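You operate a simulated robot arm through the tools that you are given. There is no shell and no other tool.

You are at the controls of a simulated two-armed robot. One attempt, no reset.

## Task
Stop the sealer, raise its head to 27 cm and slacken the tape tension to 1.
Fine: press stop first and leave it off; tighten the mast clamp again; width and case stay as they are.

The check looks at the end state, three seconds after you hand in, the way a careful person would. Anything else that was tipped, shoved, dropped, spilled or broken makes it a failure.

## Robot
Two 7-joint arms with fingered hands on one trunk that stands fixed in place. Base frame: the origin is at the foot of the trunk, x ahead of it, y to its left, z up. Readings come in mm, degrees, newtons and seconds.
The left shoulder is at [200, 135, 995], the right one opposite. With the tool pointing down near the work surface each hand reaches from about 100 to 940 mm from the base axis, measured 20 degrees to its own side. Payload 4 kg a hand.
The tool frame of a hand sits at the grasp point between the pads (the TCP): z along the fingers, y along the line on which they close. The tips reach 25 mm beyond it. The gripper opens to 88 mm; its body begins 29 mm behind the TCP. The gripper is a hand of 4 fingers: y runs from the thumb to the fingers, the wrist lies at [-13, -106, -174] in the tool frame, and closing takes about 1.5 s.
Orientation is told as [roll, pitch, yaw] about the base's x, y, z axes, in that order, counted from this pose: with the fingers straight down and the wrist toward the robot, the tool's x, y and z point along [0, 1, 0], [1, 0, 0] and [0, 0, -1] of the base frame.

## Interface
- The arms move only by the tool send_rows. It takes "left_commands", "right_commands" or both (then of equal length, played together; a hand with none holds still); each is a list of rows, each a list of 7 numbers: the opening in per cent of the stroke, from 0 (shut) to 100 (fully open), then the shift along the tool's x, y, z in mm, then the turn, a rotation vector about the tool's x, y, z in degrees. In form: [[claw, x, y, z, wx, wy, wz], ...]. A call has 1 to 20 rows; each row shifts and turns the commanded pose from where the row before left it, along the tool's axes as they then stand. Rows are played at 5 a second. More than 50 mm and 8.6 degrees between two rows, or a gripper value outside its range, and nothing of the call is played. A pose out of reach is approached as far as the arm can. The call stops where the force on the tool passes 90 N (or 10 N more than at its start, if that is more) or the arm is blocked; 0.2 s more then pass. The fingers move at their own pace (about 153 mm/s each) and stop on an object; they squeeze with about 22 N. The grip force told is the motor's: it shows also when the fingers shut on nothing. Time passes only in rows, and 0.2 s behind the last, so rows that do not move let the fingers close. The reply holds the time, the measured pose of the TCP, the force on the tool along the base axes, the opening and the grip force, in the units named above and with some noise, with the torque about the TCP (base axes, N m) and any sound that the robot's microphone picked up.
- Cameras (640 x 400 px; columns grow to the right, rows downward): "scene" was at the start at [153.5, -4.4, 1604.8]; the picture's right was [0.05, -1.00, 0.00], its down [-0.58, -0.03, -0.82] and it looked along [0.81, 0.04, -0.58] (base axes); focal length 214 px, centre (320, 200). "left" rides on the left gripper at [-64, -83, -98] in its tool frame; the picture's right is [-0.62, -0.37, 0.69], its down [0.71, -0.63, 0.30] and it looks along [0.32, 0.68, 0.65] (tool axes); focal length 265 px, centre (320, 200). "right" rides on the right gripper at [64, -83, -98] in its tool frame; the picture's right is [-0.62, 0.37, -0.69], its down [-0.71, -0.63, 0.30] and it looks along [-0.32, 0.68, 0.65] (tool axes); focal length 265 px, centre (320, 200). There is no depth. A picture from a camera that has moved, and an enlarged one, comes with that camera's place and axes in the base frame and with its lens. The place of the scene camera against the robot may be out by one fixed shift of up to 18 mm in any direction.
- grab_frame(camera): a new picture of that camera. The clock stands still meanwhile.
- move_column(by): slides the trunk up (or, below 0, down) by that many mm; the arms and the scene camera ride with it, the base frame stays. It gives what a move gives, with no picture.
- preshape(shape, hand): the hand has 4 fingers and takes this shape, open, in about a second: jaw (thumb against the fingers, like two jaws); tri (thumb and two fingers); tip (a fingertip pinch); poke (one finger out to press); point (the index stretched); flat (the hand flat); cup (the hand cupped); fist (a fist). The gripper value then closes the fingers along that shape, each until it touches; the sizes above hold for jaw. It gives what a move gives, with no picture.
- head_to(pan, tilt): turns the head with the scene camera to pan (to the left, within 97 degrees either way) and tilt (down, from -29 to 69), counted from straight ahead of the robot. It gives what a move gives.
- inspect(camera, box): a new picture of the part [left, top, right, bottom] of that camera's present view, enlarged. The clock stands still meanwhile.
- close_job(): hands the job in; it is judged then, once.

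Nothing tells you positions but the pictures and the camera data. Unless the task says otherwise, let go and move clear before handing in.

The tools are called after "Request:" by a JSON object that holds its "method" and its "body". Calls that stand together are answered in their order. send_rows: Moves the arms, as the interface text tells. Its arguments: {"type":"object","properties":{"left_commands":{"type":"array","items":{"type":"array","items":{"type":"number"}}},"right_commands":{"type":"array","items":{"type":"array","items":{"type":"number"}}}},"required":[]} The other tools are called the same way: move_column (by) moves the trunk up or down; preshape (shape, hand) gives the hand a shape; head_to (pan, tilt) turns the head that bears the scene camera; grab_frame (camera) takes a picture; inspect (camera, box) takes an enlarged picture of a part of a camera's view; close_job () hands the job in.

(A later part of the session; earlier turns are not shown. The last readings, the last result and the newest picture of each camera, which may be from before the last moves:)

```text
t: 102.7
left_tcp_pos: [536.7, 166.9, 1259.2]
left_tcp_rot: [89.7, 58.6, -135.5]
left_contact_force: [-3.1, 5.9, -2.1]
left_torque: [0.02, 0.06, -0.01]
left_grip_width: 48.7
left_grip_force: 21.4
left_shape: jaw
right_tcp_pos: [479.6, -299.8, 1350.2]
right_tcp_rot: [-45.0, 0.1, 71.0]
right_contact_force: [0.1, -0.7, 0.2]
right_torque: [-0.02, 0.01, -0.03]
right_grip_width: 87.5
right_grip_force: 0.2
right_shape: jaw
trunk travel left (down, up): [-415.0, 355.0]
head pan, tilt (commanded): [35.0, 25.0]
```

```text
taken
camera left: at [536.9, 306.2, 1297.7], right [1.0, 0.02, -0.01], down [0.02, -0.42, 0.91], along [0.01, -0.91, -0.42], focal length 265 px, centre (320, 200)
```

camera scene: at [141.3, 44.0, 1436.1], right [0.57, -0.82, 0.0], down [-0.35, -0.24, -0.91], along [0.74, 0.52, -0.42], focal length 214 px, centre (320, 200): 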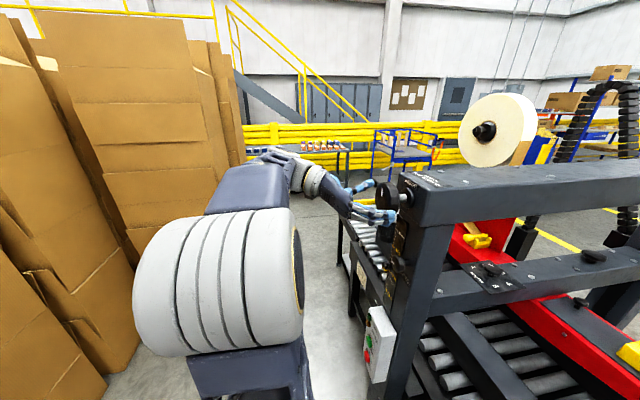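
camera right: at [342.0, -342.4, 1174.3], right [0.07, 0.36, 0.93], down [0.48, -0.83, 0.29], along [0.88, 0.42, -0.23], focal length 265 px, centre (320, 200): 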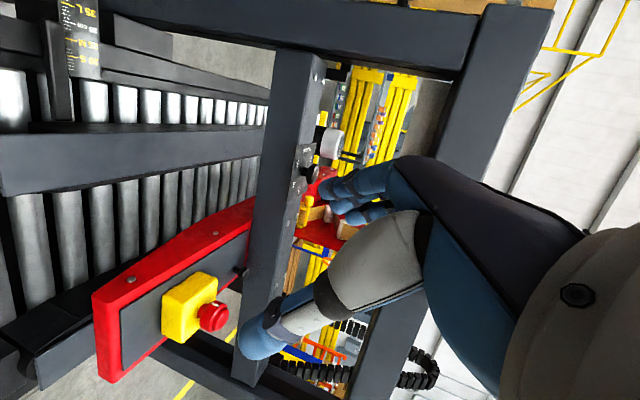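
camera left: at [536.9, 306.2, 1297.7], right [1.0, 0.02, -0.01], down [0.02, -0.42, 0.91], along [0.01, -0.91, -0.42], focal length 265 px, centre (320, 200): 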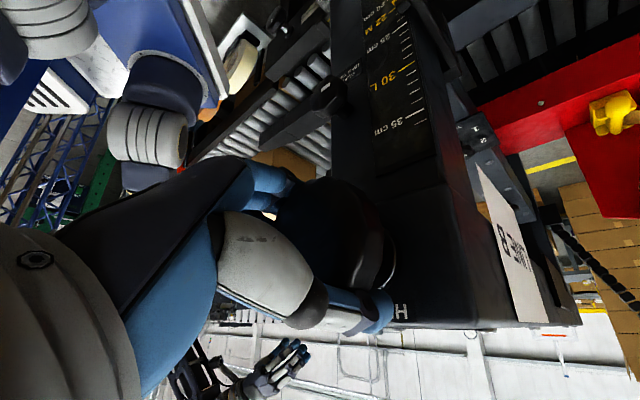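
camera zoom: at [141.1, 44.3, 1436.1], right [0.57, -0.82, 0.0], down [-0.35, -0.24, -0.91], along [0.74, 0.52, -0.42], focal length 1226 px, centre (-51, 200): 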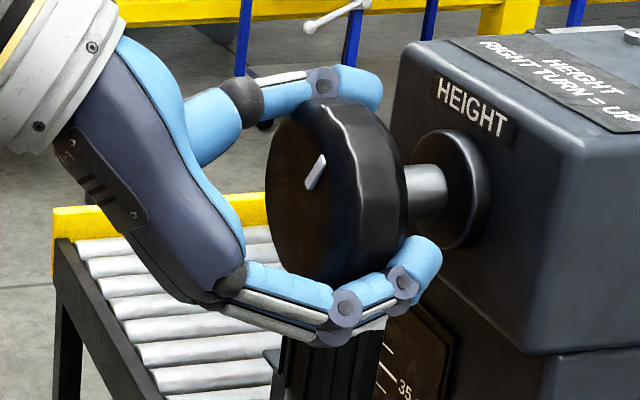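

The knob turns with the hand and the load is low. Continuing the clockwise stroke by 105°.

Request:
{"method": "send_rows", "body": {"left_commands": [[0, 0, 0, 0, 0, 0, 7], [0, 0, 0, 0, 0, 0, 7], [0, 0, 0, 0, 0, 0, 7], [0, 0, 0, 0, 0, 0, 7], [0, 0, 0, 0, 0, 0, 7], [0, 0, 0, 0, 0, 0, 7], [0, 0, 0, 0, 0, 0, 7], [0, 0, 0, 0, 0, 0, 7], [0, 0, 0, 0, 0, 0, 7], [0, 0, 0, 0, 0, 0, 7], [0, 0, 0, 0, 0, 0, 7], [0, 0, 0, 0, 0, 0, 7], [0, 0, 0, 0, 0, 0, 7], [0, 0, 0, 0, 0, 0, 7], [0, 0, 0, 0, 0, 0, 7], [0, 0, 0, 0, 0, 0, 0]]}}

Request:
{"method": "grab_frame", "body": {"camera": "scene"}}

Request:
{"method": "inspect", "body": {"camera": "scene", "box": [340, 165, 430, 235]}}

Request:
{"method": "grab_frame", "body": {"camera": "left"}}

```text
t: 106.1
left_tcp_pos: [537.6, 168.2, 1260.8]
left_tcp_rot: [-89.9, 16.4, 44.9]
left_contact_force: [6.5, 12.8, -10.2]
left_torque: [0.02, 0.04, 0.2]
left_grip_width: 49.4
left_grip_force: 21.9
left_shape: jaw
right_tcp_pos: [480.4, -299.2, 1349.8]
right_tcp_rot: [-44.9, 0.1, 70.9]
right_contact_force: [0.3, -0.6, 1.1]
right_torque: [0.01, 0.02, -0.02]
right_grip_width: 88.0
right_grip_force: 0.1
right_shape: jaw
trunk travel left (down, up): [-415.0, 355.0]
head pan, tilt (commanded): [35.0, 25.0]
```

```text
taken
camera scene: at [141.7, 44.6, 1436.1], right [0.57, -0.82, 0.0], down [-0.35, -0.24, -0.91], along [0.74, 0.52, -0.42], focal length 214 px, centre (320, 200)
```

scene: 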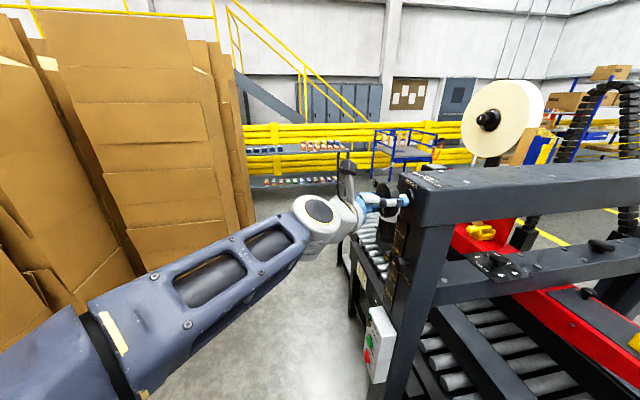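

```text
5.71 times, centred on (385, 200) of scene
camera zoom: at [141.7, 44.6, 1436.1], right [0.57, -0.82, 0.0], down [-0.35, -0.24, -0.91], along [0.74, 0.52, -0.42], focal length 1226 px, centre (-51, 200)
```

zoom: 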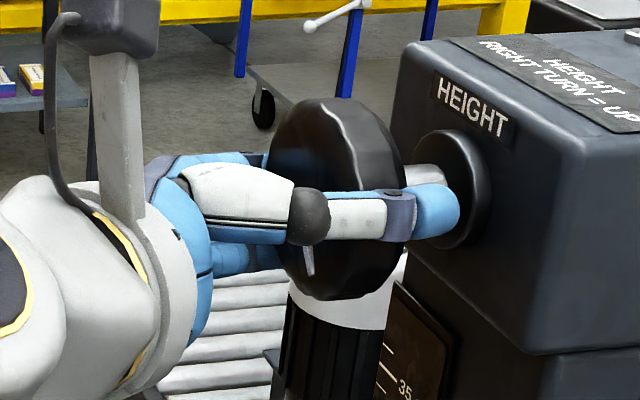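

```text
taken
camera left: at [424.2, 193.8, 1345.8], right [0.36, -0.62, 0.7], down [-0.36, -0.78, -0.51], along [0.86, -0.06, -0.51], focal length 265 px, centre (320, 200)
```

left: 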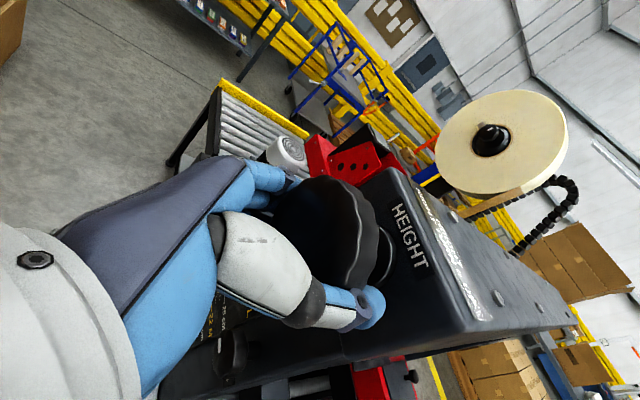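

A 140° stroke completed. Checking whether the head pointer moved.

Request:
{"method": "inspect", "body": {"camera": "scene", "box": [370, 220, 430, 310]}}

Request:
{"method": "inspect", "body": {"camera": "left", "box": [160, 280, 300, 400]}}

```text
4.44 times, centred on (400, 265) of scene
camera zoom: at [141.7, 44.6, 1436.1], right [0.57, -0.82, 0.0], down [-0.35, -0.24, -0.91], along [0.74, 0.52, -0.42], focal length 953 px, centre (-36, -89)
```

zoom: 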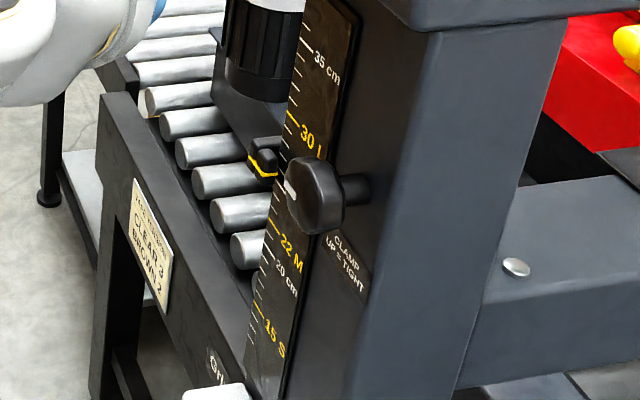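

```text
3.33 times, centred on (230, 340) of left
camera zoom: at [424.2, 193.8, 1345.8], right [0.36, -0.62, 0.7], down [-0.36, -0.78, -0.51], along [0.86, -0.06, -0.51], focal length 885 px, centre (620, -267)
```

zoom: 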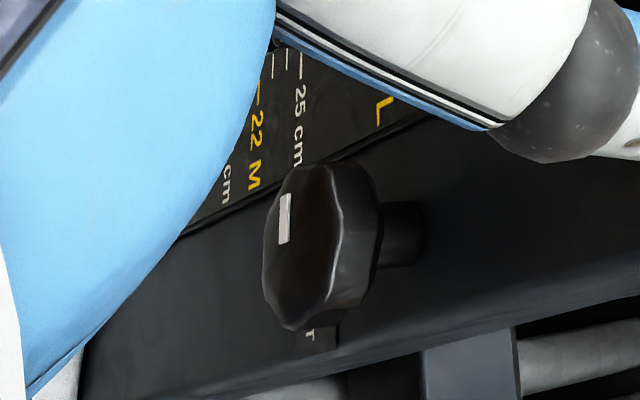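

The pointer rose a lot — it now appears near 26–27. I'll release, back off, and place the left camera level with the pointer for an exact reading.

Request:
{"method": "send_rows", "body": {"left_commands": [[50, 0, 0, 0, 0, 0, 0], [100, 0, 0, 0, 0, 0, 0], [100, 0, 0, 0, 0, 0, 0], [100, 0, 0, 0, 0, 0, 0], [100, 0, 0, -10, 0, 0, 0], [100, 0, 0, -20, 0, 0, 0], [100, 0, 0, -30, 0, 0, 0], [100, 0, 0, -30, 0, 0, 0], [100, 0, 0, 0, 0, 0, 0]]}}

Request:
{"method": "grab_frame", "body": {"camera": "left"}}

Request:
{"method": "inspect", "body": {"camera": "scene", "box": [340, 165, 430, 310]}}

```text
t: 108.1
left_tcp_pos: [477.4, 228.3, 1259.0]
left_tcp_rot: [-89.2, 16.5, 45.4]
left_contact_force: [0.5, 0.0, -0.1]
left_torque: [-0.02, -0.02, 0.01]
left_grip_width: 87.9
left_grip_force: 0.1
left_shape: jaw
right_tcp_pos: [482.5, -304.2, 1347.0]
right_tcp_rot: [-44.7, -0.2, 71.1]
right_contact_force: [-0.1, 0.1, -0.3]
right_torque: [0.01, 0.02, -0.03]
right_grip_width: 87.7
right_grip_force: 0.1
right_shape: jaw
trunk travel left (down, up): [-415.0, 355.0]
head pan, tilt (commanded): [35.0, 25.0]
```

```text
taken
camera left: at [364.6, 252.6, 1345.9], right [0.38, -0.62, 0.69], down [-0.36, -0.78, -0.51], along [0.86, -0.06, -0.52], focal length 265 px, centre (320, 200)
```

left: 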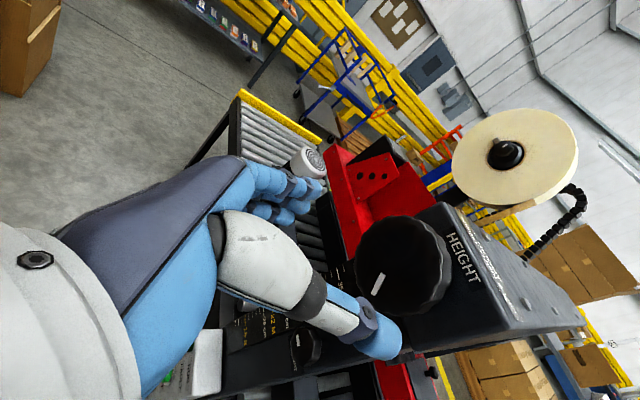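

```text
2.76 times, centred on (385, 238) of scene
camera zoom: at [143.2, 38.7, 1436.5], right [0.57, -0.82, 0.0], down [-0.35, -0.24, -0.91], along [0.74, 0.52, -0.42], focal length 592 px, centre (141, 97)
```

zoom: 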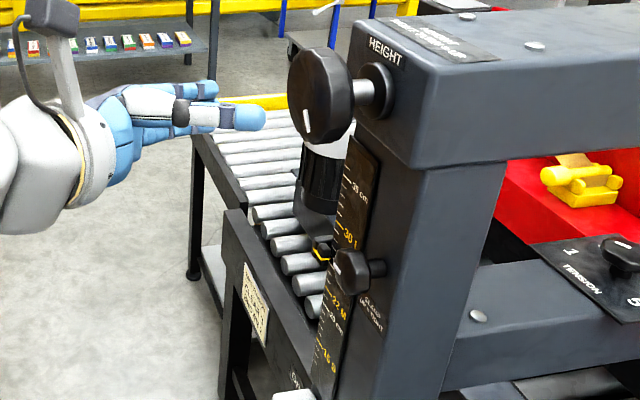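

I'll roll the hand and lower it so its camera is level with the pointer.

Request:
{"method": "send_rows", "body": {"left_commands": [[100, 0, 0, -3, 0, 0, -8.2], [100, 0, 0, -3, 0, 0, -8.2], [100, 0, 0, -3, 0, 0, -8.2], [100, 0, 0, -3, 0, 0, -8.2], [100, 0, 0, -3, 0, 0, -8.2], [100, 0, 0, 0, 0, 0, -8.2], [100, 0, 0, 0, 0, 0, -8.2], [100, 0, 0, 0, 0, 0, -8.2], [100, 0, 0, 0, 0, 0, -8], [100, 0, 48, 0, 0, 0, 0], [100, 0, 48, 0, 0, 0, 0], [100, 0, 48, 0, 0, 0, 0], [100, 0, 48, 0, 0, 0, 0], [100, 0, 48, 0, 0, 0, 0], [100, 0, 20, 0, 0, 0, 0], [100, 0, 0, 0, 0, 0, 0]]}}

Request:
{"method": "grab_frame", "body": {"camera": "left"}}

Request:
{"method": "grab_frame", "body": {"camera": "scene"}}

```text
t: 111.5
left_tcp_pos: [461.1, 241.3, 999.3]
left_tcp_rot: [33.4, 89.9, 168.2]
left_contact_force: [-0.2, -0.1, 0.3]
left_torque: [-0.01, 0.03, -0.03]
left_grip_width: 87.7
left_grip_force: 0.0
left_shape: jaw
right_tcp_pos: [479.7, -300.8, 1349.3]
right_tcp_rot: [-45.1, 0.0, 71.0]
right_contact_force: [0.7, 0.2, -0.2]
right_torque: [-0.01, -0.01, 0.0]
right_grip_width: 88.0
right_grip_force: 0.0
right_shape: jaw
trunk travel left (down, up): [-415.0, 355.0]
head pan, tilt (commanded): [35.0, 25.0]
```

```text
taken
camera left: at [436.7, 356.7, 1083.0], right [0.93, -0.05, 0.37], down [-0.29, -0.72, 0.63], along [0.23, -0.69, -0.68], focal length 265 px, centre (320, 200)
```

left: 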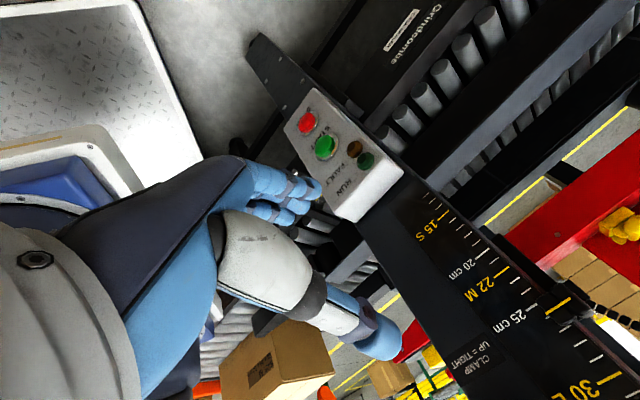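

```text
taken
camera scene: at [141.2, 44.0, 1436.2], right [0.57, -0.82, 0.0], down [-0.35, -0.24, -0.91], along [0.74, 0.52, -0.42], focal length 214 px, centre (320, 200)
```

scene: 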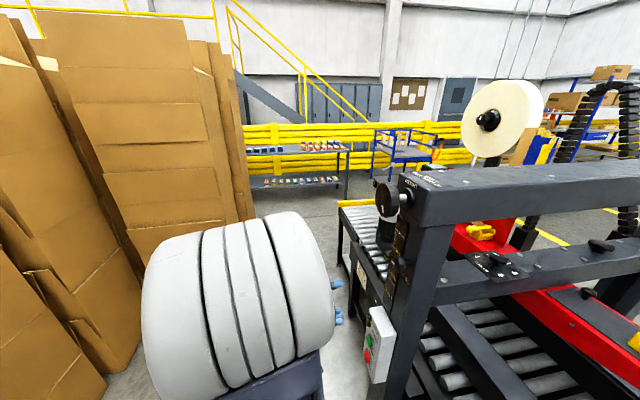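

Request:
{"method": "inspect", "body": {"camera": "left", "box": [480, 240, 640, 400]}}

Request:
{"method": "inspect", "body": {"camera": "left", "box": [500, 270, 600, 350]}}

```text
2.50 times, centred on (560, 320) of left
camera zoom: at [436.7, 356.7, 1083.0], right [0.93, -0.05, 0.37], down [-0.29, -0.72, 0.63], along [0.23, -0.69, -0.68], focal length 664 px, centre (-280, -100)
```

zoom: 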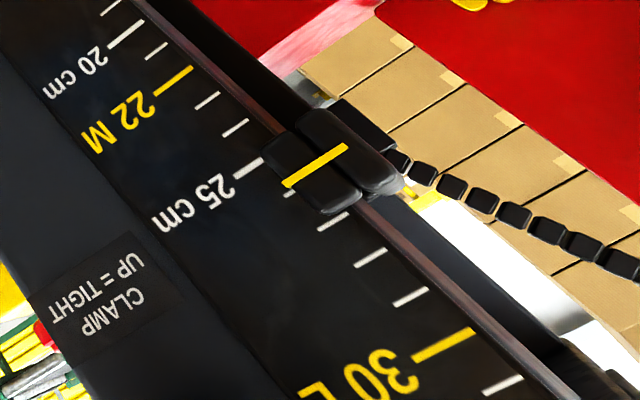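

```text
5.00 times, centred on (550, 310) of left
camera zoom: at [436.7, 356.7, 1083.0], right [0.93, -0.05, 0.37], down [-0.29, -0.72, 0.63], along [0.23, -0.69, -0.68], focal length 1327 px, centre (-830, -350)
```

zoom: 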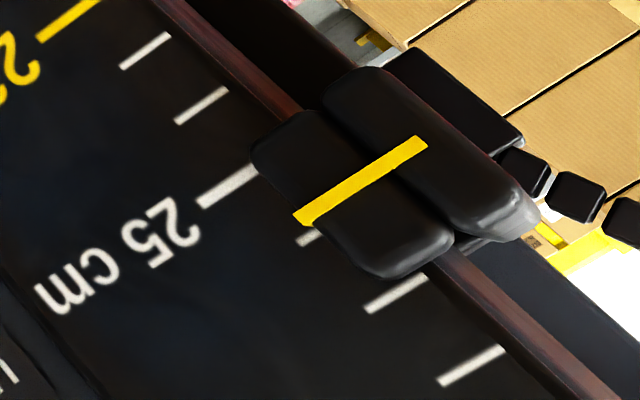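

Level view gives about 25.85 cm, i.e. about 40 mm rise for the 140° turn (~100 mm per turn). I need about 41° more. Going back to the height knob with this hand roll.

Request:
{"method": "send_rows", "body": {"left_commands": [[100, 0, -48, 0, 0, 0, 0], [100, 0, -48, 0, 0, 0, 0], [100, 0, -48, 0, 0, 0, 0], [100, 0, -48, 0, 0, 0, 0], [100, 0, -48, 0, 0, 0, 0], [100, -1, -20, 20, 0, 0, 0], [100, 0, 0, 30, 0, 0, 0], [100, 0, 0, 0, 0, 0, 0]]}}

Request:
{"method": "inspect", "body": {"camera": "scene", "box": [340, 165, 430, 235]}}

Request:
{"method": "grab_frame", "body": {"camera": "left"}}

```text
t: 113.3
left_tcp_pos: [497.8, 206.6, 1261.2]
left_tcp_rot: [36.1, 89.8, 171.0]
left_contact_force: [0.2, -0.1, -0.3]
left_torque: [-0.03, -0.01, -0.01]
left_grip_width: 88.0
left_grip_force: 0.0
left_shape: jaw
right_tcp_pos: [480.6, -300.5, 1349.1]
right_tcp_rot: [-45.0, 0.0, 71.0]
right_contact_force: [0.0, 0.3, -0.2]
right_torque: [0.0, 0.04, 0.0]
right_grip_width: 87.7
right_grip_force: 0.1
right_shape: jaw
trunk travel left (down, up): [-415.0, 355.0]
head pan, tilt (commanded): [35.0, 25.0]
```

```text
5.71 times, centred on (385, 200) of scene
camera zoom: at [141.2, 44.0, 1436.2], right [0.57, -0.82, 0.0], down [-0.35, -0.24, -0.91], along [0.74, 0.52, -0.42], focal length 1226 px, centre (-51, 200)
```

zoom: 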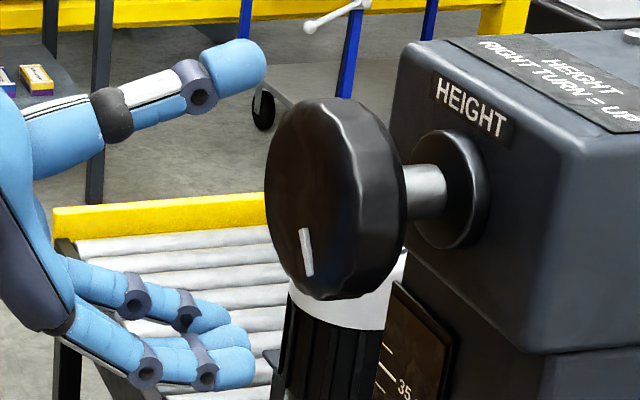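

```text
taken
camera left: at [474.9, 321.8, 1345.0], right [0.93, -0.05, 0.37], down [-0.29, -0.72, 0.63], along [0.23, -0.69, -0.68], focal length 265 px, centre (320, 200)
```

left: 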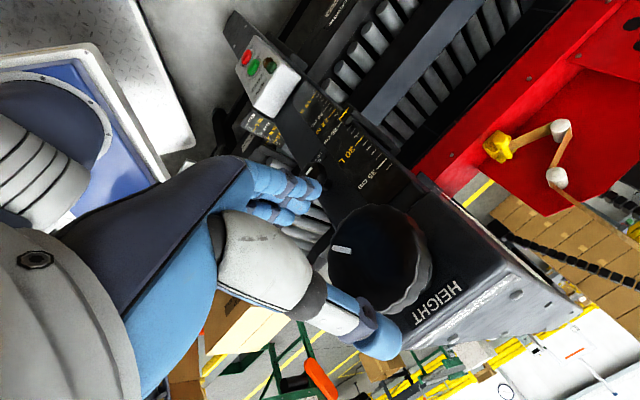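

Nicely centred. Advancing, gripping and turning 40° clockwise.

Request:
{"method": "send_rows", "body": {"left_commands": [[100, 0, 0, 15, 0, 0, 0], [100, 0, 0, 15, 0, 0, 0], [100, 0, 0, 13, 0, 0, 0], [100, 0, 0, 12, 0, 0, 0], [90, 0, 0, 0, 0, 0, 0], [70, 0, 0, 0, 0, 0, 0], [40, 0, 0, 0, 0, 0, 0], [0, 0, 0, 0, 0, 0, 0], [0, 0, 0, 0, 0, 0, 0], [0, 0, 0, 0, 0, 0, 0], [0, 0, 0, 0, 0, 0, 0]]}}

Request:
{"method": "inspect", "body": {"camera": "scene", "box": [340, 165, 430, 235]}}

Request:
{"method": "inspect", "body": {"camera": "left", "box": [270, 60, 470, 220]}}

```text
t: 115.7
left_tcp_pos: [537.1, 167.9, 1260.0]
left_tcp_rot: [31.2, 89.7, 165.9]
left_contact_force: [4.6, -6.1, -3.3]
left_torque: [0.33, 0.33, -0.08]
left_grip_width: 48.2
left_grip_force: 21.8
left_shape: jaw
right_tcp_pos: [480.1, -299.8, 1348.8]
right_tcp_rot: [-45.1, -0.1, 71.0]
right_contact_force: [-0.2, 0.2, -0.9]
right_torque: [0.0, 0.0, 0.01]
right_grip_width: 88.0
right_grip_force: 0.0
right_shape: jaw
trunk travel left (down, up): [-415.0, 355.0]
head pan, tilt (commanded): [35.0, 25.0]
```

```text
5.71 times, centred on (385, 200) of scene
camera zoom: at [141.5, 43.7, 1436.1], right [0.57, -0.82, 0.0], down [-0.35, -0.24, -0.91], along [0.74, 0.52, -0.42], focal length 1226 px, centre (-51, 200)
```

zoom: 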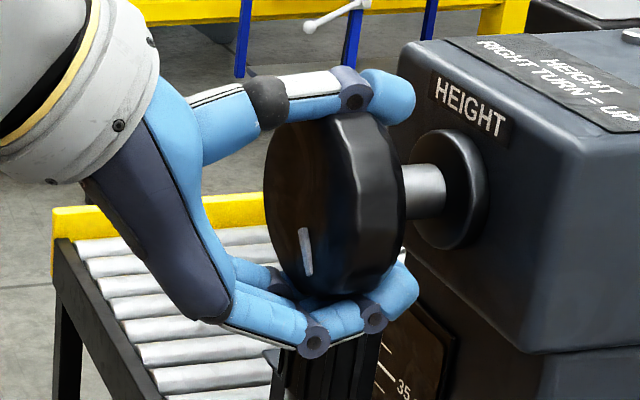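

```text
2.50 times, centred on (370, 140) of left
camera zoom: at [513.8, 282.3, 1343.9], right [0.93, -0.06, 0.36], down [-0.29, -0.72, 0.63], along [0.23, -0.69, -0.69], focal length 664 px, centre (195, 350)
```

zoom: 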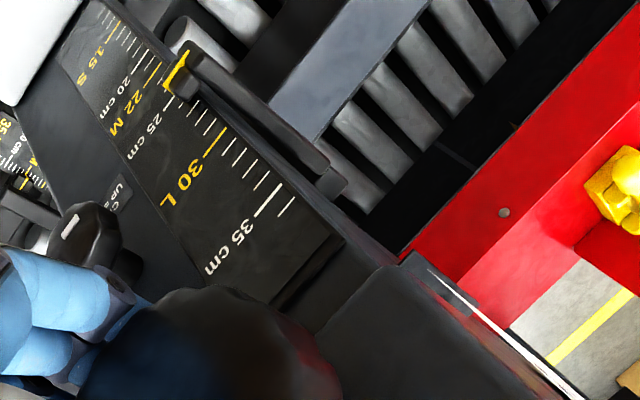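

Request:
{"method": "send_rows", "body": {"left_commands": [[0, 0, 0, 0, 0, 0, 6.7], [0, 0, 0, 0, 0, 0, 6.7], [0, 0, 0, 0, 0, 0, 6.7], [0, 0, 0, 0, 0, 0, 6.7], [0, 0, 0, 0, 0, 0, 6.7], [0, 0, 0, 0, 0, 0, 6.7], [0, 0, 0, 0, 0, 0, 0], [0, 0, 0, 0, 0, 0, 0]]}}

Request:
{"method": "inspect", "body": {"camera": "left", "box": [240, 100, 480, 340]}}

Request:
{"method": "inspect", "body": {"camera": "scene", "box": [360, 165, 430, 290]}}

```text
t: 117.5
left_tcp_pos: [537.4, 168.4, 1260.3]
left_tcp_rot: [-89.6, 49.9, 45.1]
left_contact_force: [3.8, -5.8, -14.1]
left_torque: [0.25, 0.31, 0.31]
left_grip_width: 47.9
left_grip_force: 21.9
left_shape: jaw
right_tcp_pos: [480.2, -299.7, 1349.0]
right_tcp_rot: [-45.1, -0.1, 71.0]
right_contact_force: [-0.8, -1.1, 0.2]
right_torque: [0.01, 0.01, 0.03]
right_grip_width: 87.7
right_grip_force: 0.0
right_shape: jaw
trunk travel left (down, up): [-415.0, 355.0]
head pan, tilt (commanded): [35.0, 25.0]
```

```text
1.67 times, centred on (360, 220) of left
camera zoom: at [465.6, 234.3, 1365.7], right [0.66, -0.33, 0.68], down [-0.46, -0.89, 0.02], along [0.59, -0.33, -0.73], focal length 442 px, centre (253, 167)
```

zoom: 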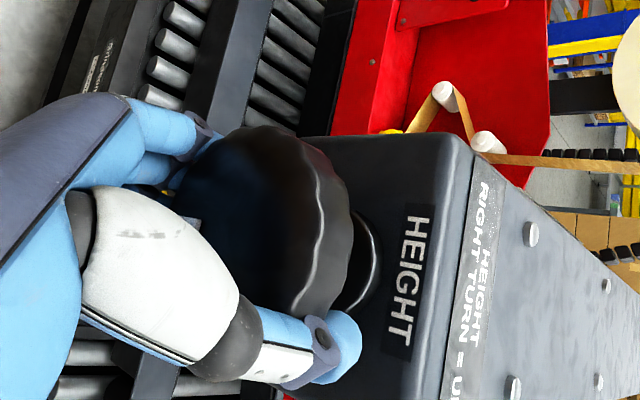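

```text
3.20 times, centred on (395, 228) of scene
camera zoom: at [141.7, 43.9, 1436.0], right [0.57, -0.82, 0.0], down [-0.35, -0.24, -0.91], along [0.74, 0.52, -0.42], focal length 686 px, centre (80, 112)
```

zoom: 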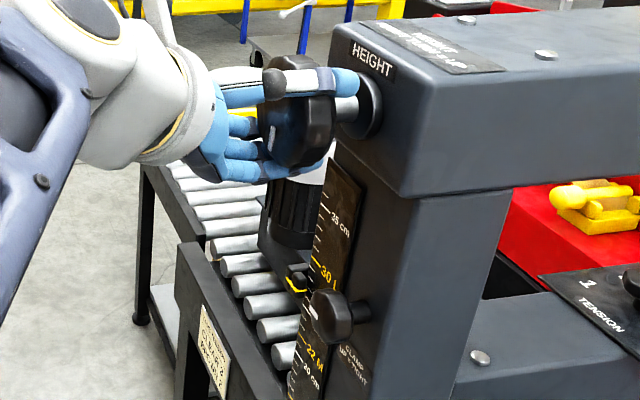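

Releasing and going back to the level viewpoint for a reading.

Request:
{"method": "send_rows", "body": {"left_commands": [[50, 0, 0, 0, 0, 0, 0], [100, 0, 0, 0, 0, 0, 0], [100, 0, 0, 0, 0, 0, 0], [100, 0, 0, 0, 0, 0, 0], [100, 0, 0, -12, 0, 0, 0], [100, 0, 0, -30, 0, 0, 0], [100, 0, 0, -32, 0, 0, 0], [100, 0, 0, -32, 0, 0, -8], [100, 0, 0, 0, 0, 0, -8], [100, 0, 0, 0, 0, 0, -8], [100, 0, 0, 0, 0, 0, -8], [100, 0, 0, 0, 0, 0, -8.1], [100, 0, 48, 0, 0, 0, 0], [100, 0, 48, 0, 0, 0, 0], [100, 0, 48, 0, 0, 0, 0], [100, 0, 48, 0, 0, 0, 0], [100, 0, 48, 0, 0, 0, 0], [100, 0, 20, 0, 0, 0, 0], [100, 0, 0, 0, 0, 0, 0]]}}

Request:
{"method": "inspect", "body": {"camera": "left", "box": [480, 240, 640, 400]}}

Request:
{"method": "inspect", "body": {"camera": "left", "box": [520, 280, 620, 360]}}

Request:
{"method": "grab_frame", "body": {"camera": "left"}}

```text
t: 121.5
left_tcp_pos: [462.8, 245.5, 1000.7]
left_tcp_rot: [-4.9, 89.8, 129.9]
left_contact_force: [-0.3, -0.2, -0.5]
left_torque: [0.0, 0.01, -0.03]
left_grip_width: 87.7
left_grip_force: 0.1
left_shape: jaw
right_tcp_pos: [479.1, -300.0, 1349.7]
right_tcp_rot: [-45.0, 0.0, 71.0]
right_contact_force: [-0.1, -0.4, 0.1]
right_torque: [-0.01, 0.0, 0.01]
right_grip_width: 87.8
right_grip_force: 0.1
right_shape: jaw
trunk travel left (down, up): [-415.0, 355.0]
head pan, tilt (commanded): [35.0, 25.0]
```

```text
2.50 times, centred on (560, 320) of left
camera zoom: at [438.3, 359.5, 1083.8], right [0.93, -0.06, 0.37], down [-0.29, -0.72, 0.63], along [0.23, -0.69, -0.69], focal length 664 px, centre (-280, -100)
```

zoom: 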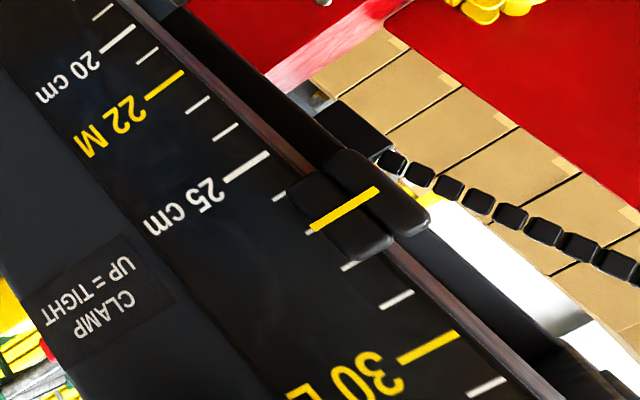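

```text
5.00 times, centred on (570, 320) of left
camera zoom: at [438.3, 359.5, 1083.8], right [0.93, -0.06, 0.37], down [-0.29, -0.72, 0.63], along [0.23, -0.69, -0.69], focal length 1327 px, centre (-930, -400)
```

zoom: 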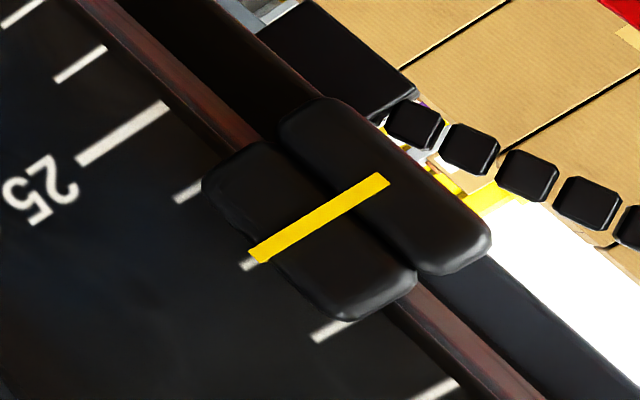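

```text
taken
camera left: at [438.3, 359.5, 1083.8], right [0.93, -0.06, 0.37], down [-0.29, -0.72, 0.63], along [0.23, -0.69, -0.69], focal length 265 px, centre (320, 200)
```

left: 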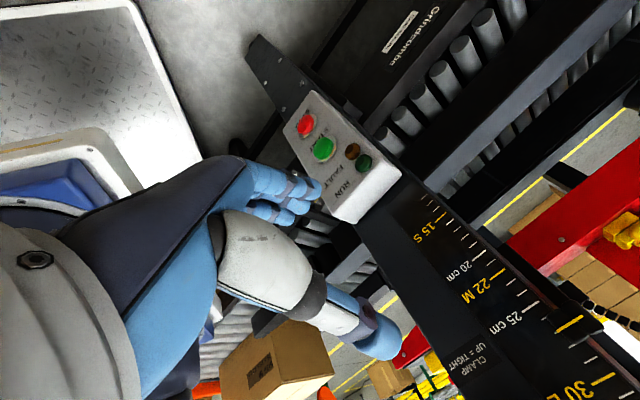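

The pointer now reads 27.0 within a fraction of a millimetre. Next: re-tighten the clamp. Moving the hand in front of it.

Request:
{"method": "send_rows", "body": {"left_commands": [[100, 9, -37, 0, 0, 0, 0], [100, 9, -37, 0, 0, 0, 0], [100, 8, -37, 0, 0, 0, 0], [100, 0, 0, 40, 0, 0, -7], [100, 0, 0, 40, 0, 0, 0], [100, 0, 0, 0, 0, 0, 0]]}}

Request:
{"method": "inspect", "body": {"camera": "left", "box": [240, 150, 480, 350]}}

Request:
{"method": "inspect", "body": {"camera": "scene", "box": [350, 200, 440, 290]}}

```text
t: 122.9
left_tcp_pos: [500.6, 167.1, 1110.4]
left_tcp_rot: [88.8, 83.0, -136.4]
left_contact_force: [-0.1, 0.2, 0.5]
left_torque: [0.0, 0.01, 0.0]
left_grip_width: 87.7
left_grip_force: 0.1
left_shape: jaw
right_tcp_pos: [480.0, -299.4, 1349.2]
right_tcp_rot: [-45.0, 0.0, 71.0]
right_contact_force: [0.9, 0.4, 0.0]
right_torque: [0.03, 0.0, 0.01]
right_grip_width: 87.6
right_grip_force: 0.0
right_shape: jaw
trunk travel left (down, up): [-415.0, 355.0]
head pan, tilt (commanded): [35.0, 25.0]
```

```text
2.00 times, centred on (360, 250) of left
camera zoom: at [482.8, 288.2, 1185.2], right [0.96, -0.03, 0.29], down [-0.23, -0.66, 0.71], along [0.17, -0.75, -0.64], focal length 531 px, centre (240, 100)
```

zoom: 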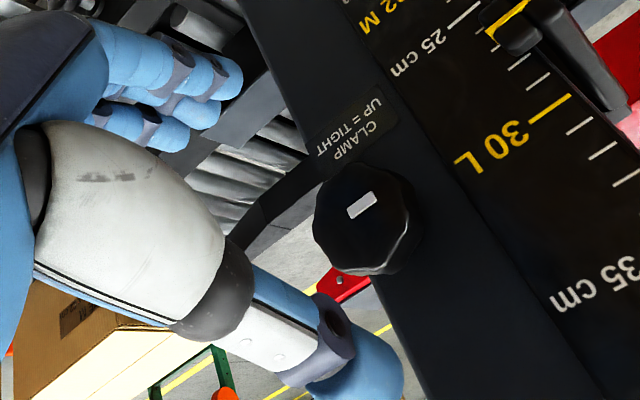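

```text
4.44 times, centred on (395, 245) of scene
camera zoom: at [141.2, 44.0, 1436.2], right [0.57, -0.82, 0.0], down [-0.35, -0.24, -0.91], along [0.74, 0.52, -0.42], focal length 953 px, centre (-13, 0)
```

zoom: 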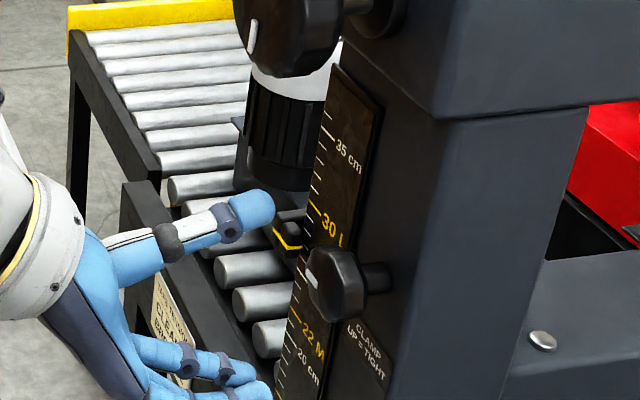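

Clamp knob centred to within 4 mm; correcting, advancing and gripping.

Request:
{"method": "send_rows", "body": {"left_commands": [[100, -3.5, -0.5, 20, 0, 0, 0], [100, 0, 0, 20, 0, 0, 0], [100, 0, 0, 12, 0, 0, 0], [100, 0, 0, 9, 0, 0, 0], [100, 0, 0, 0, 0, 0, 0], [60, 0, 0, 0, 0, 0, 0], [30, 0, 0, 0, 0, 0, 0], [0, 0, 0, 0, 0, 0, 0], [0, 0, 0, 0, 0, 0, 0], [0, 0, 0, 0, 0, 0, 0], [0, 0, 0, 0, 0, 0, 0]]}}

Request:
{"method": "inspect", "body": {"camera": "left", "box": [240, 150, 440, 350]}}

Request:
{"method": "inspect", "body": {"camera": "scene", "box": [350, 200, 440, 290]}}

```text
t: 125.3
left_tcp_pos: [546.1, 126.9, 1110.9]
left_tcp_rot: [89.1, 83.1, -136.0]
left_contact_force: [10.9, -9.5, 5.5]
left_torque: [0.16, 0.07, -0.05]
left_grip_width: 22.2
left_grip_force: 22.1
left_shape: jaw
right_tcp_pos: [480.1, -299.2, 1349.2]
right_tcp_rot: [-45.0, 0.0, 71.0]
right_contact_force: [-0.4, -0.3, 0.3]
right_torque: [0.0, -0.02, -0.01]
right_grip_width: 87.8
right_grip_force: 0.0
right_shape: jaw
trunk travel left (down, up): [-415.0, 355.0]
head pan, tilt (commanded): [35.0, 25.0]
```

```text
2.00 times, centred on (340, 250) of left
camera zoom: at [529.6, 248.3, 1186.3], right [0.96, -0.03, 0.29], down [-0.23, -0.66, 0.71], along [0.17, -0.75, -0.64], focal length 531 px, centre (280, 100)
```

zoom: 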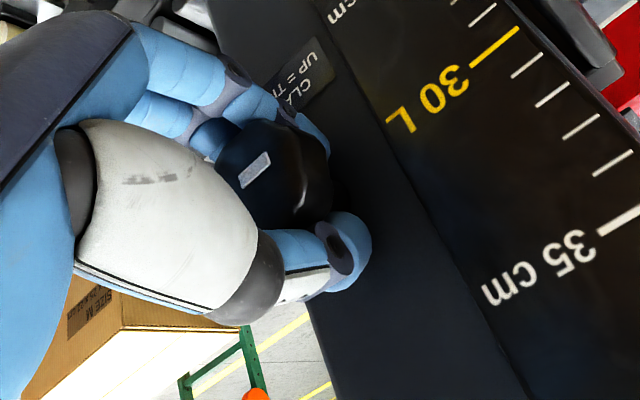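

```text
4.44 times, centred on (395, 245) of scene
camera zoom: at [141.6, 43.6, 1436.2], right [0.57, -0.82, 0.0], down [-0.35, -0.24, -0.91], along [0.74, 0.52, -0.42], focal length 953 px, centre (-13, 0)
```

zoom: 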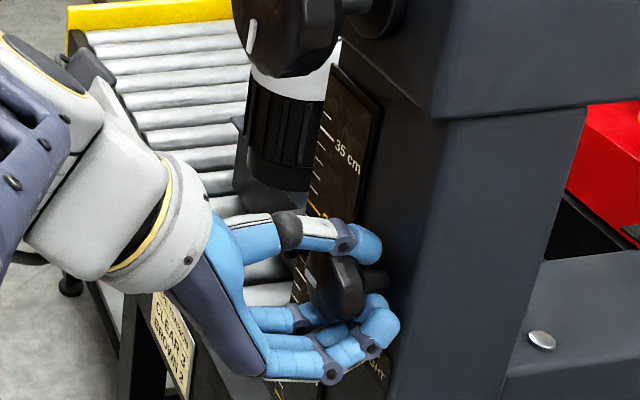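

Request:
{"method": "send_rows", "body": {"left_commands": [[0, 0, 0, 0, 0, 0, 7], [0, 0, 0, 0, 0, 0, 7], [0, 0, 0, 0, 0, 0, 7], [0, 0, 0, 0, 0, 0, 7], [0, 0, 0, 0, 0, 0, 7], [0, 0, 0, 0, 0, 0, 7], [0, 0, 0, 0, 0, 0, 7], [0, 0, 0, 0, 0, 0, 7], [0, 0, 0, 0, 0, 0, 7], [0, 0, 0, 0, 0, 0, 7], [0, 0, 0, 0, 0, 0, 0]]}}

Request:
{"method": "inspect", "body": {"camera": "left", "box": [240, 150, 440, 350]}}

Request:
{"method": "inspect", "body": {"camera": "scene", "box": [350, 200, 440, 290]}}

```text
t: 127.7
left_tcp_pos: [559.8, 133.3, 1127.4]
left_tcp_rot: [-89.7, 27.1, 45.2]
left_contact_force: [-0.6, 1.5, 2.2]
left_torque: [-0.02, 0.02, -0.02]
left_grip_width: 16.5
left_grip_force: 21.7
left_shape: jaw
left hand out of reach, approached as far as the arm can: row 9, 10
right_tcp_pos: [480.1, -297.6, 1349.6]
right_tcp_rot: [-45.0, 0.1, 71.1]
right_contact_force: [0.0, 0.2, 0.4]
right_torque: [0.01, -0.01, 0.0]
right_grip_width: 87.8
right_grip_force: 0.2
right_shape: jaw
trunk travel left (down, up): [-415.0, 355.0]
head pan, tilt (commanded): [35.0, 25.0]
```

```text
2.00 times, centred on (340, 250) of left
camera zoom: at [458.5, 170.4, 1222.8], right [0.46, -0.53, 0.72], down [-0.41, -0.84, -0.35], along [0.79, -0.14, -0.6], focal length 531 px, centre (280, 100)
```

zoom: 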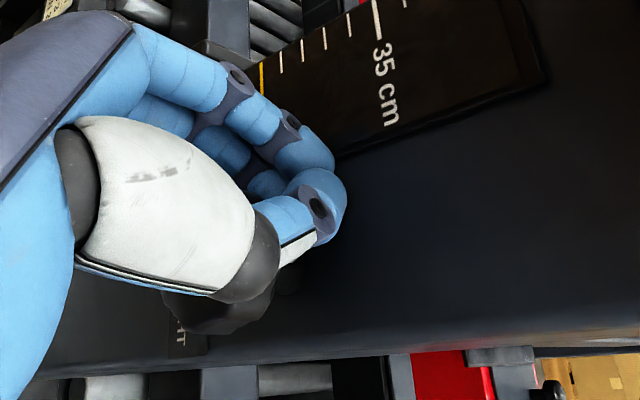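

```text
4.44 times, centred on (395, 245) of scene
camera zoom: at [141.2, 44.2, 1436.1], right [0.57, -0.82, 0.0], down [-0.35, -0.24, -0.91], along [0.74, 0.52, -0.42], focal length 953 px, centre (-13, 0)
```

zoom: 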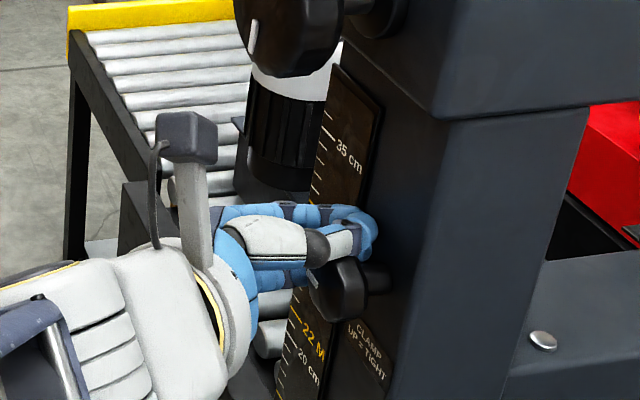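

The arm hit a reach limit near the end of the turn and the hand slid off the knob upward. I'll lift clear, withdraw, and look at where the clamp mark stands.

Request:
{"method": "send_rows", "body": {"left_commands": [[0, -8, 0, 0, 0, 0, 0], [0, -8, 0, -5, 0, 0, 0], [0, 0, 0, -25, 0, 0, 0], [0, 0, 0, -30, 0, 0, 0], [0, 0, 0, -35, 0, 0, 0], [50, 0, 0, -20, 0, 0, 0], [100, 0, 0, 0, 0, 0, 0], [100, 0, 0, 0, 0, 0, 0]]}}

Request:
{"method": "grab_frame", "body": {"camera": "left"}}

Request:
{"method": "inspect", "body": {"camera": "scene", "box": [350, 200, 440, 290]}}

```text
t: 129.5
left_tcp_pos: [483.4, 218.1, 1143.9]
left_tcp_rot: [-89.9, 27.1, 44.9]
left_contact_force: [0.0, 0.1, -0.6]
left_torque: [0.01, 0.03, 0.01]
left_grip_width: 87.9
left_grip_force: 0.1
left_shape: jaw
right_tcp_pos: [478.9, -299.5, 1349.8]
right_tcp_rot: [-45.0, 0.0, 71.0]
right_contact_force: [0.6, -0.4, 0.7]
right_torque: [-0.01, -0.01, 0.01]
right_grip_width: 87.8
right_grip_force: 0.1
right_shape: jaw
trunk travel left (down, up): [-415.0, 355.0]
head pan, tilt (commanded): [35.0, 25.0]
```

```text
taken
camera left: at [381.7, 255.6, 1239.2], right [0.46, -0.53, 0.72], down [-0.41, -0.84, -0.35], along [0.79, -0.14, -0.6], focal length 265 px, centre (320, 200)
```

left: 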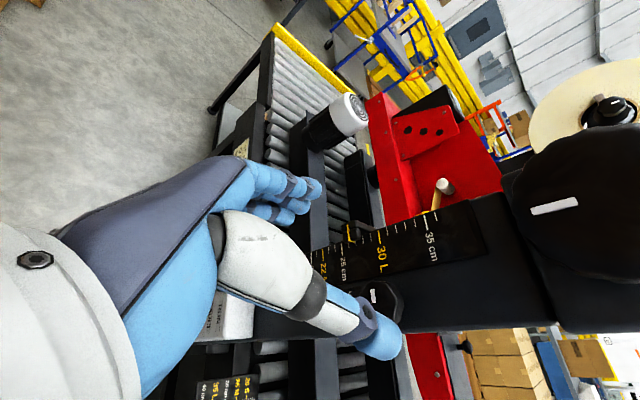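

```text
4.44 times, centred on (395, 245) of scene
camera zoom: at [141.2, 44.0, 1436.2], right [0.57, -0.82, 0.0], down [-0.35, -0.24, -0.91], along [0.74, 0.52, -0.42], focal length 953 px, centre (-13, 0)
```

zoom: 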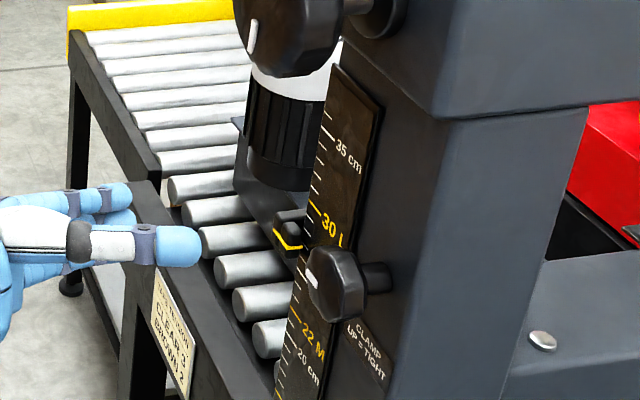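

Request:
{"method": "inspect", "body": {"camera": "left", "box": [310, 190, 450, 340]}}

Request:
{"method": "inspect", "body": {"camera": "scene", "box": [378, 235, 418, 275]}}

```text
2.67 times, centred on (380, 265) of left
camera zoom: at [381.7, 255.6, 1239.2], right [0.46, -0.53, 0.72], down [-0.41, -0.84, -0.35], along [0.79, -0.14, -0.6], focal length 708 px, centre (160, 27)
```

zoom: 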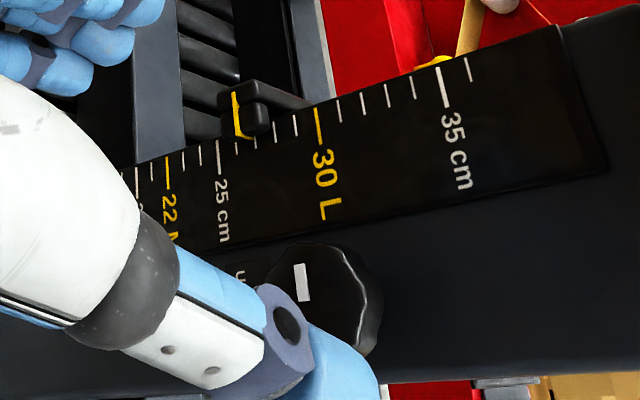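

```text
10.00 times, centred on (398, 255) of scene
camera zoom: at [141.2, 44.0, 1436.2], right [0.57, -0.82, 0.0], down [-0.35, -0.24, -0.91], along [0.74, 0.52, -0.42], focal length 2145 px, centre (-460, -350)
```

zoom: 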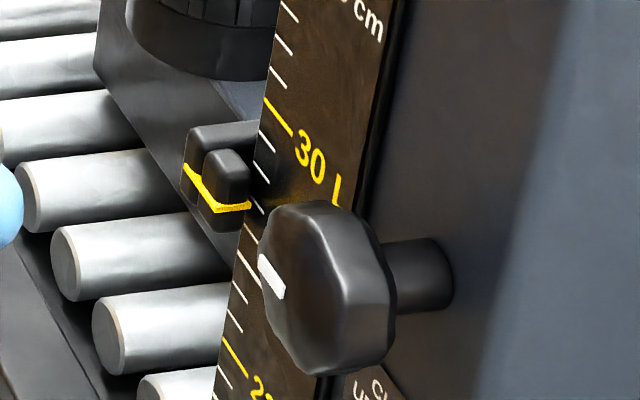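

The clamp mark is still near horizontal — the fingers slipped around it. I'll regrip with the hand rolled further back (φ≈130°) so the whole stroke stays well within reach.

Request:
{"method": "send_rows", "body": {"left_commands": [[100, 0, 0, 0, 0, 0, -8], [100, 0, 0, 0, 0, 0, -8], [100, 0, 0, 0, 0, 0, -8], [100, 0, 0, 0, 0, 0, -8], [100, 0, 0, 0, 0, 0, -8], [100, 0, 0, 0, 0, 0, -8], [100, 0, 0, 0, 0, 0, -8], [100, 0, 0, 0, 0, 0, -8], [100, 0, 0, 0, 0, 0, -8], [100, 0, 0, 0, 0, 0, -8], [100, 0, 0, 0, 0, 0, -8], [100, 0, 0, 0, 0, 0, -8], [100, 0, 0, 0, 0, 0, -7], [100, -2.5, 19, 10, 0, 0, 0], [100, -2.5, 19, 12, 0, 0, 0], [100, 0, 0, 25, 0, 0, 0], [100, 0, 0, 0, 0, 0, 0]]}}

Request:
{"method": "inspect", "body": {"camera": "left", "box": [240, 150, 480, 350]}}

Request:
{"method": "inspect", "body": {"camera": "scene", "box": [350, 200, 440, 290]}}

```text
t: 133.1
left_tcp_pos: [502.2, 170.9, 1110.7]
left_tcp_rot: [89.8, 49.9, -135.4]
left_contact_force: [-0.2, -0.5, 0.0]
left_torque: [0.02, 0.0, -0.01]
left_grip_width: 87.7
left_grip_force: 0.1
left_shape: jaw
right_tcp_pos: [479.6, -298.1, 1349.2]
right_tcp_rot: [-45.0, 0.0, 71.0]
right_contact_force: [0.0, 0.1, 0.2]
right_torque: [-0.02, 0.02, 0.01]
right_grip_width: 87.8
right_grip_force: 0.0
right_shape: jaw
trunk travel left (down, up): [-415.0, 355.0]
head pan, tilt (commanded): [35.0, 25.0]
```

```text
2.00 times, centred on (360, 250) of left
camera zoom: at [504.9, 312.3, 1133.3], right [0.99, 0.01, -0.12], down [0.12, -0.32, 0.94], along [-0.03, -0.95, -0.32], focal length 531 px, centre (240, 100)
```

zoom: 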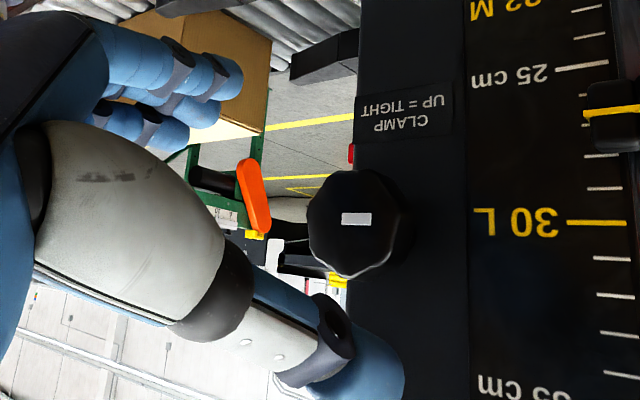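

```text
4.44 times, centred on (395, 245) of scene
camera zoom: at [141.3, 44.0, 1436.2], right [0.57, -0.82, 0.0], down [-0.35, -0.24, -0.91], along [0.74, 0.52, -0.42], focal length 953 px, centre (-13, 0)
```

zoom: 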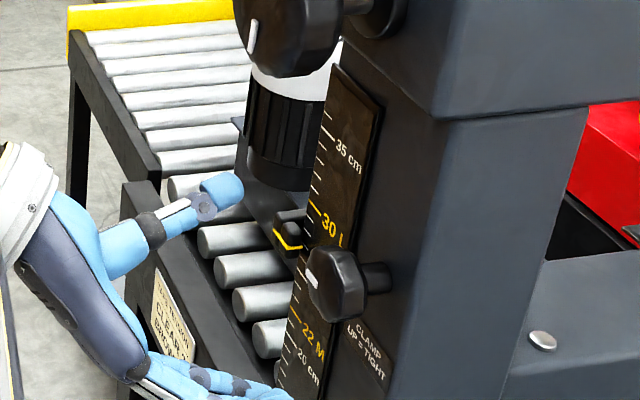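

Perfect alignment here, and the mark is exactly horizontal. Last time my fingertips wrapped behind the knob onto its shaft (width 21 mm), so this time I'll grip about 10 mm shallower, on the knob body.

Request:
{"method": "send_rows", "body": {"left_commands": [[100, 0, 0, 20, 0, 0, 0], [100, 0, 0, 20, 0, 0, 0], [100, 0, 0, 13, 0, 0, 0], [100, 0, 0, 0, 0, 0, 0], [60, 0, 0, 0, 0, 0, 0], [30, 0, 0, 0, 0, 0, 0], [0, 0, 0, 0, 0, 0, 0], [0, 0, 0, 0, 0, 0, 0], [0, 0, 0, 0, 0, 0, 0], [0, 0, 0, 0, 0, 0, 0]]}}

Request:
{"method": "inspect", "body": {"camera": "left", "box": [240, 150, 440, 350]}}

Request:
{"method": "inspect", "body": {"camera": "scene", "box": [350, 200, 440, 290]}}

```text
t: 135.3
left_tcp_pos: [538.8, 132.1, 1110.0]
left_tcp_rot: [89.8, 50.0, -135.3]
left_contact_force: [12.2, -7.4, 4.3]
left_torque: [-0.07, -0.06, 0.06]
left_grip_width: 26.6
left_grip_force: 22.2
left_shape: jaw
right_tcp_pos: [479.8, -299.9, 1350.5]
right_tcp_rot: [-45.1, 0.1, 71.1]
right_contact_force: [0.5, -0.2, -0.1]
right_torque: [0.02, -0.03, -0.01]
right_grip_width: 87.6
right_grip_force: 0.1
right_shape: jaw
trunk travel left (down, up): [-415.0, 355.0]
head pan, tilt (commanded): [35.0, 25.0]
```

```text
2.00 times, centred on (340, 250) of left
camera zoom: at [542.8, 274.2, 1133.0], right [0.99, 0.01, -0.12], down [0.11, -0.32, 0.94], along [-0.03, -0.95, -0.32], focal length 531 px, centre (280, 100)
```

zoom: 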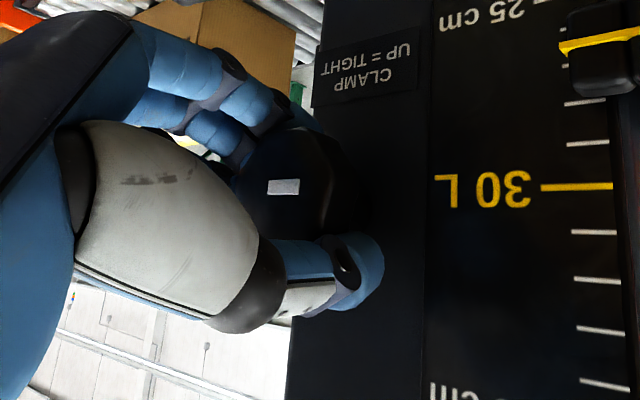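

```text
4.44 times, centred on (395, 245) of scene
camera zoom: at [141.7, 43.7, 1436.2], right [0.57, -0.82, 0.0], down [-0.35, -0.24, -0.91], along [0.74, 0.52, -0.42], focal length 953 px, centre (-13, 0)
```

zoom: 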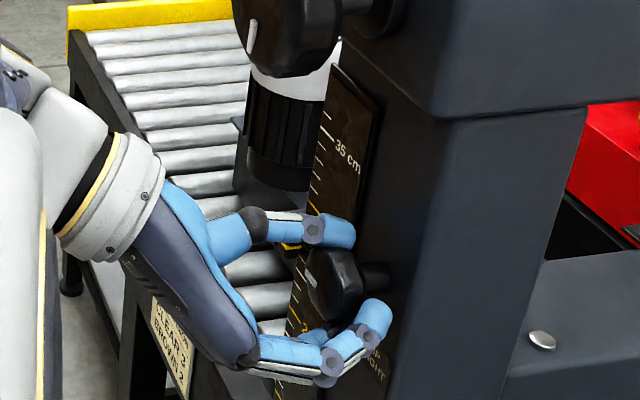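

The mark stays visible from the hand camera, so I can check it follows. Turning clockwise 28°.

Request:
{"method": "send_rows", "body": {"left_commands": [[0, 0, 0, 0, 0, 0, 7], [0, 0, 0, 0, 0, 0, 7], [0, 0, 0, 0, 0, 0, 7], [0, 0, 0, 0, 0, 0, 7], [0, 0, 0, 0, 0, 0, 0]]}}

Request:
{"method": "inspect", "body": {"camera": "left", "box": [240, 150, 440, 350]}}

```text
t: 136.5
left_tcp_pos: [539.3, 133.0, 1110.0]
left_tcp_rot: [89.2, 78.1, -135.9]
left_contact_force: [11.9, -11.4, 8.1]
left_torque: [-0.11, -0.08, 0.04]
left_grip_width: 26.3
left_grip_force: 21.7
left_shape: jaw
right_tcp_pos: [479.1, -298.8, 1349.4]
right_tcp_rot: [-45.0, 0.0, 71.0]
right_contact_force: [0.2, 1.6, 0.0]
right_torque: [0.01, 0.01, -0.02]
right_grip_width: 87.6
right_grip_force: 0.1
right_shape: jaw
trunk travel left (down, up): [-415.0, 355.0]
head pan, tilt (commanded): [35.0, 25.0]
```

```text
2.00 times, centred on (340, 250) of left
camera zoom: at [526.7, 258.0, 1179.0], right [0.97, -0.01, 0.23], down [-0.19, -0.62, 0.76], along [0.13, -0.79, -0.6], focal length 531 px, centre (280, 100)
```

zoom: 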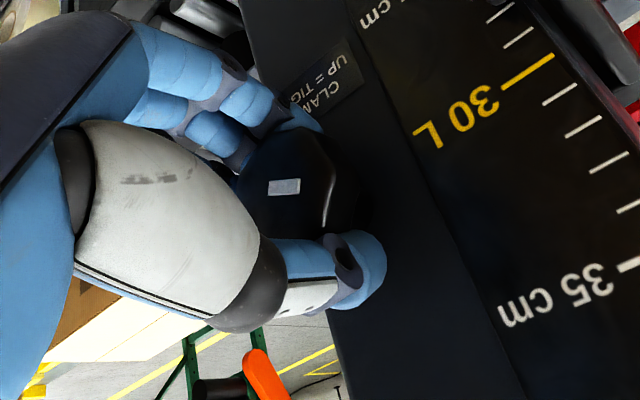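

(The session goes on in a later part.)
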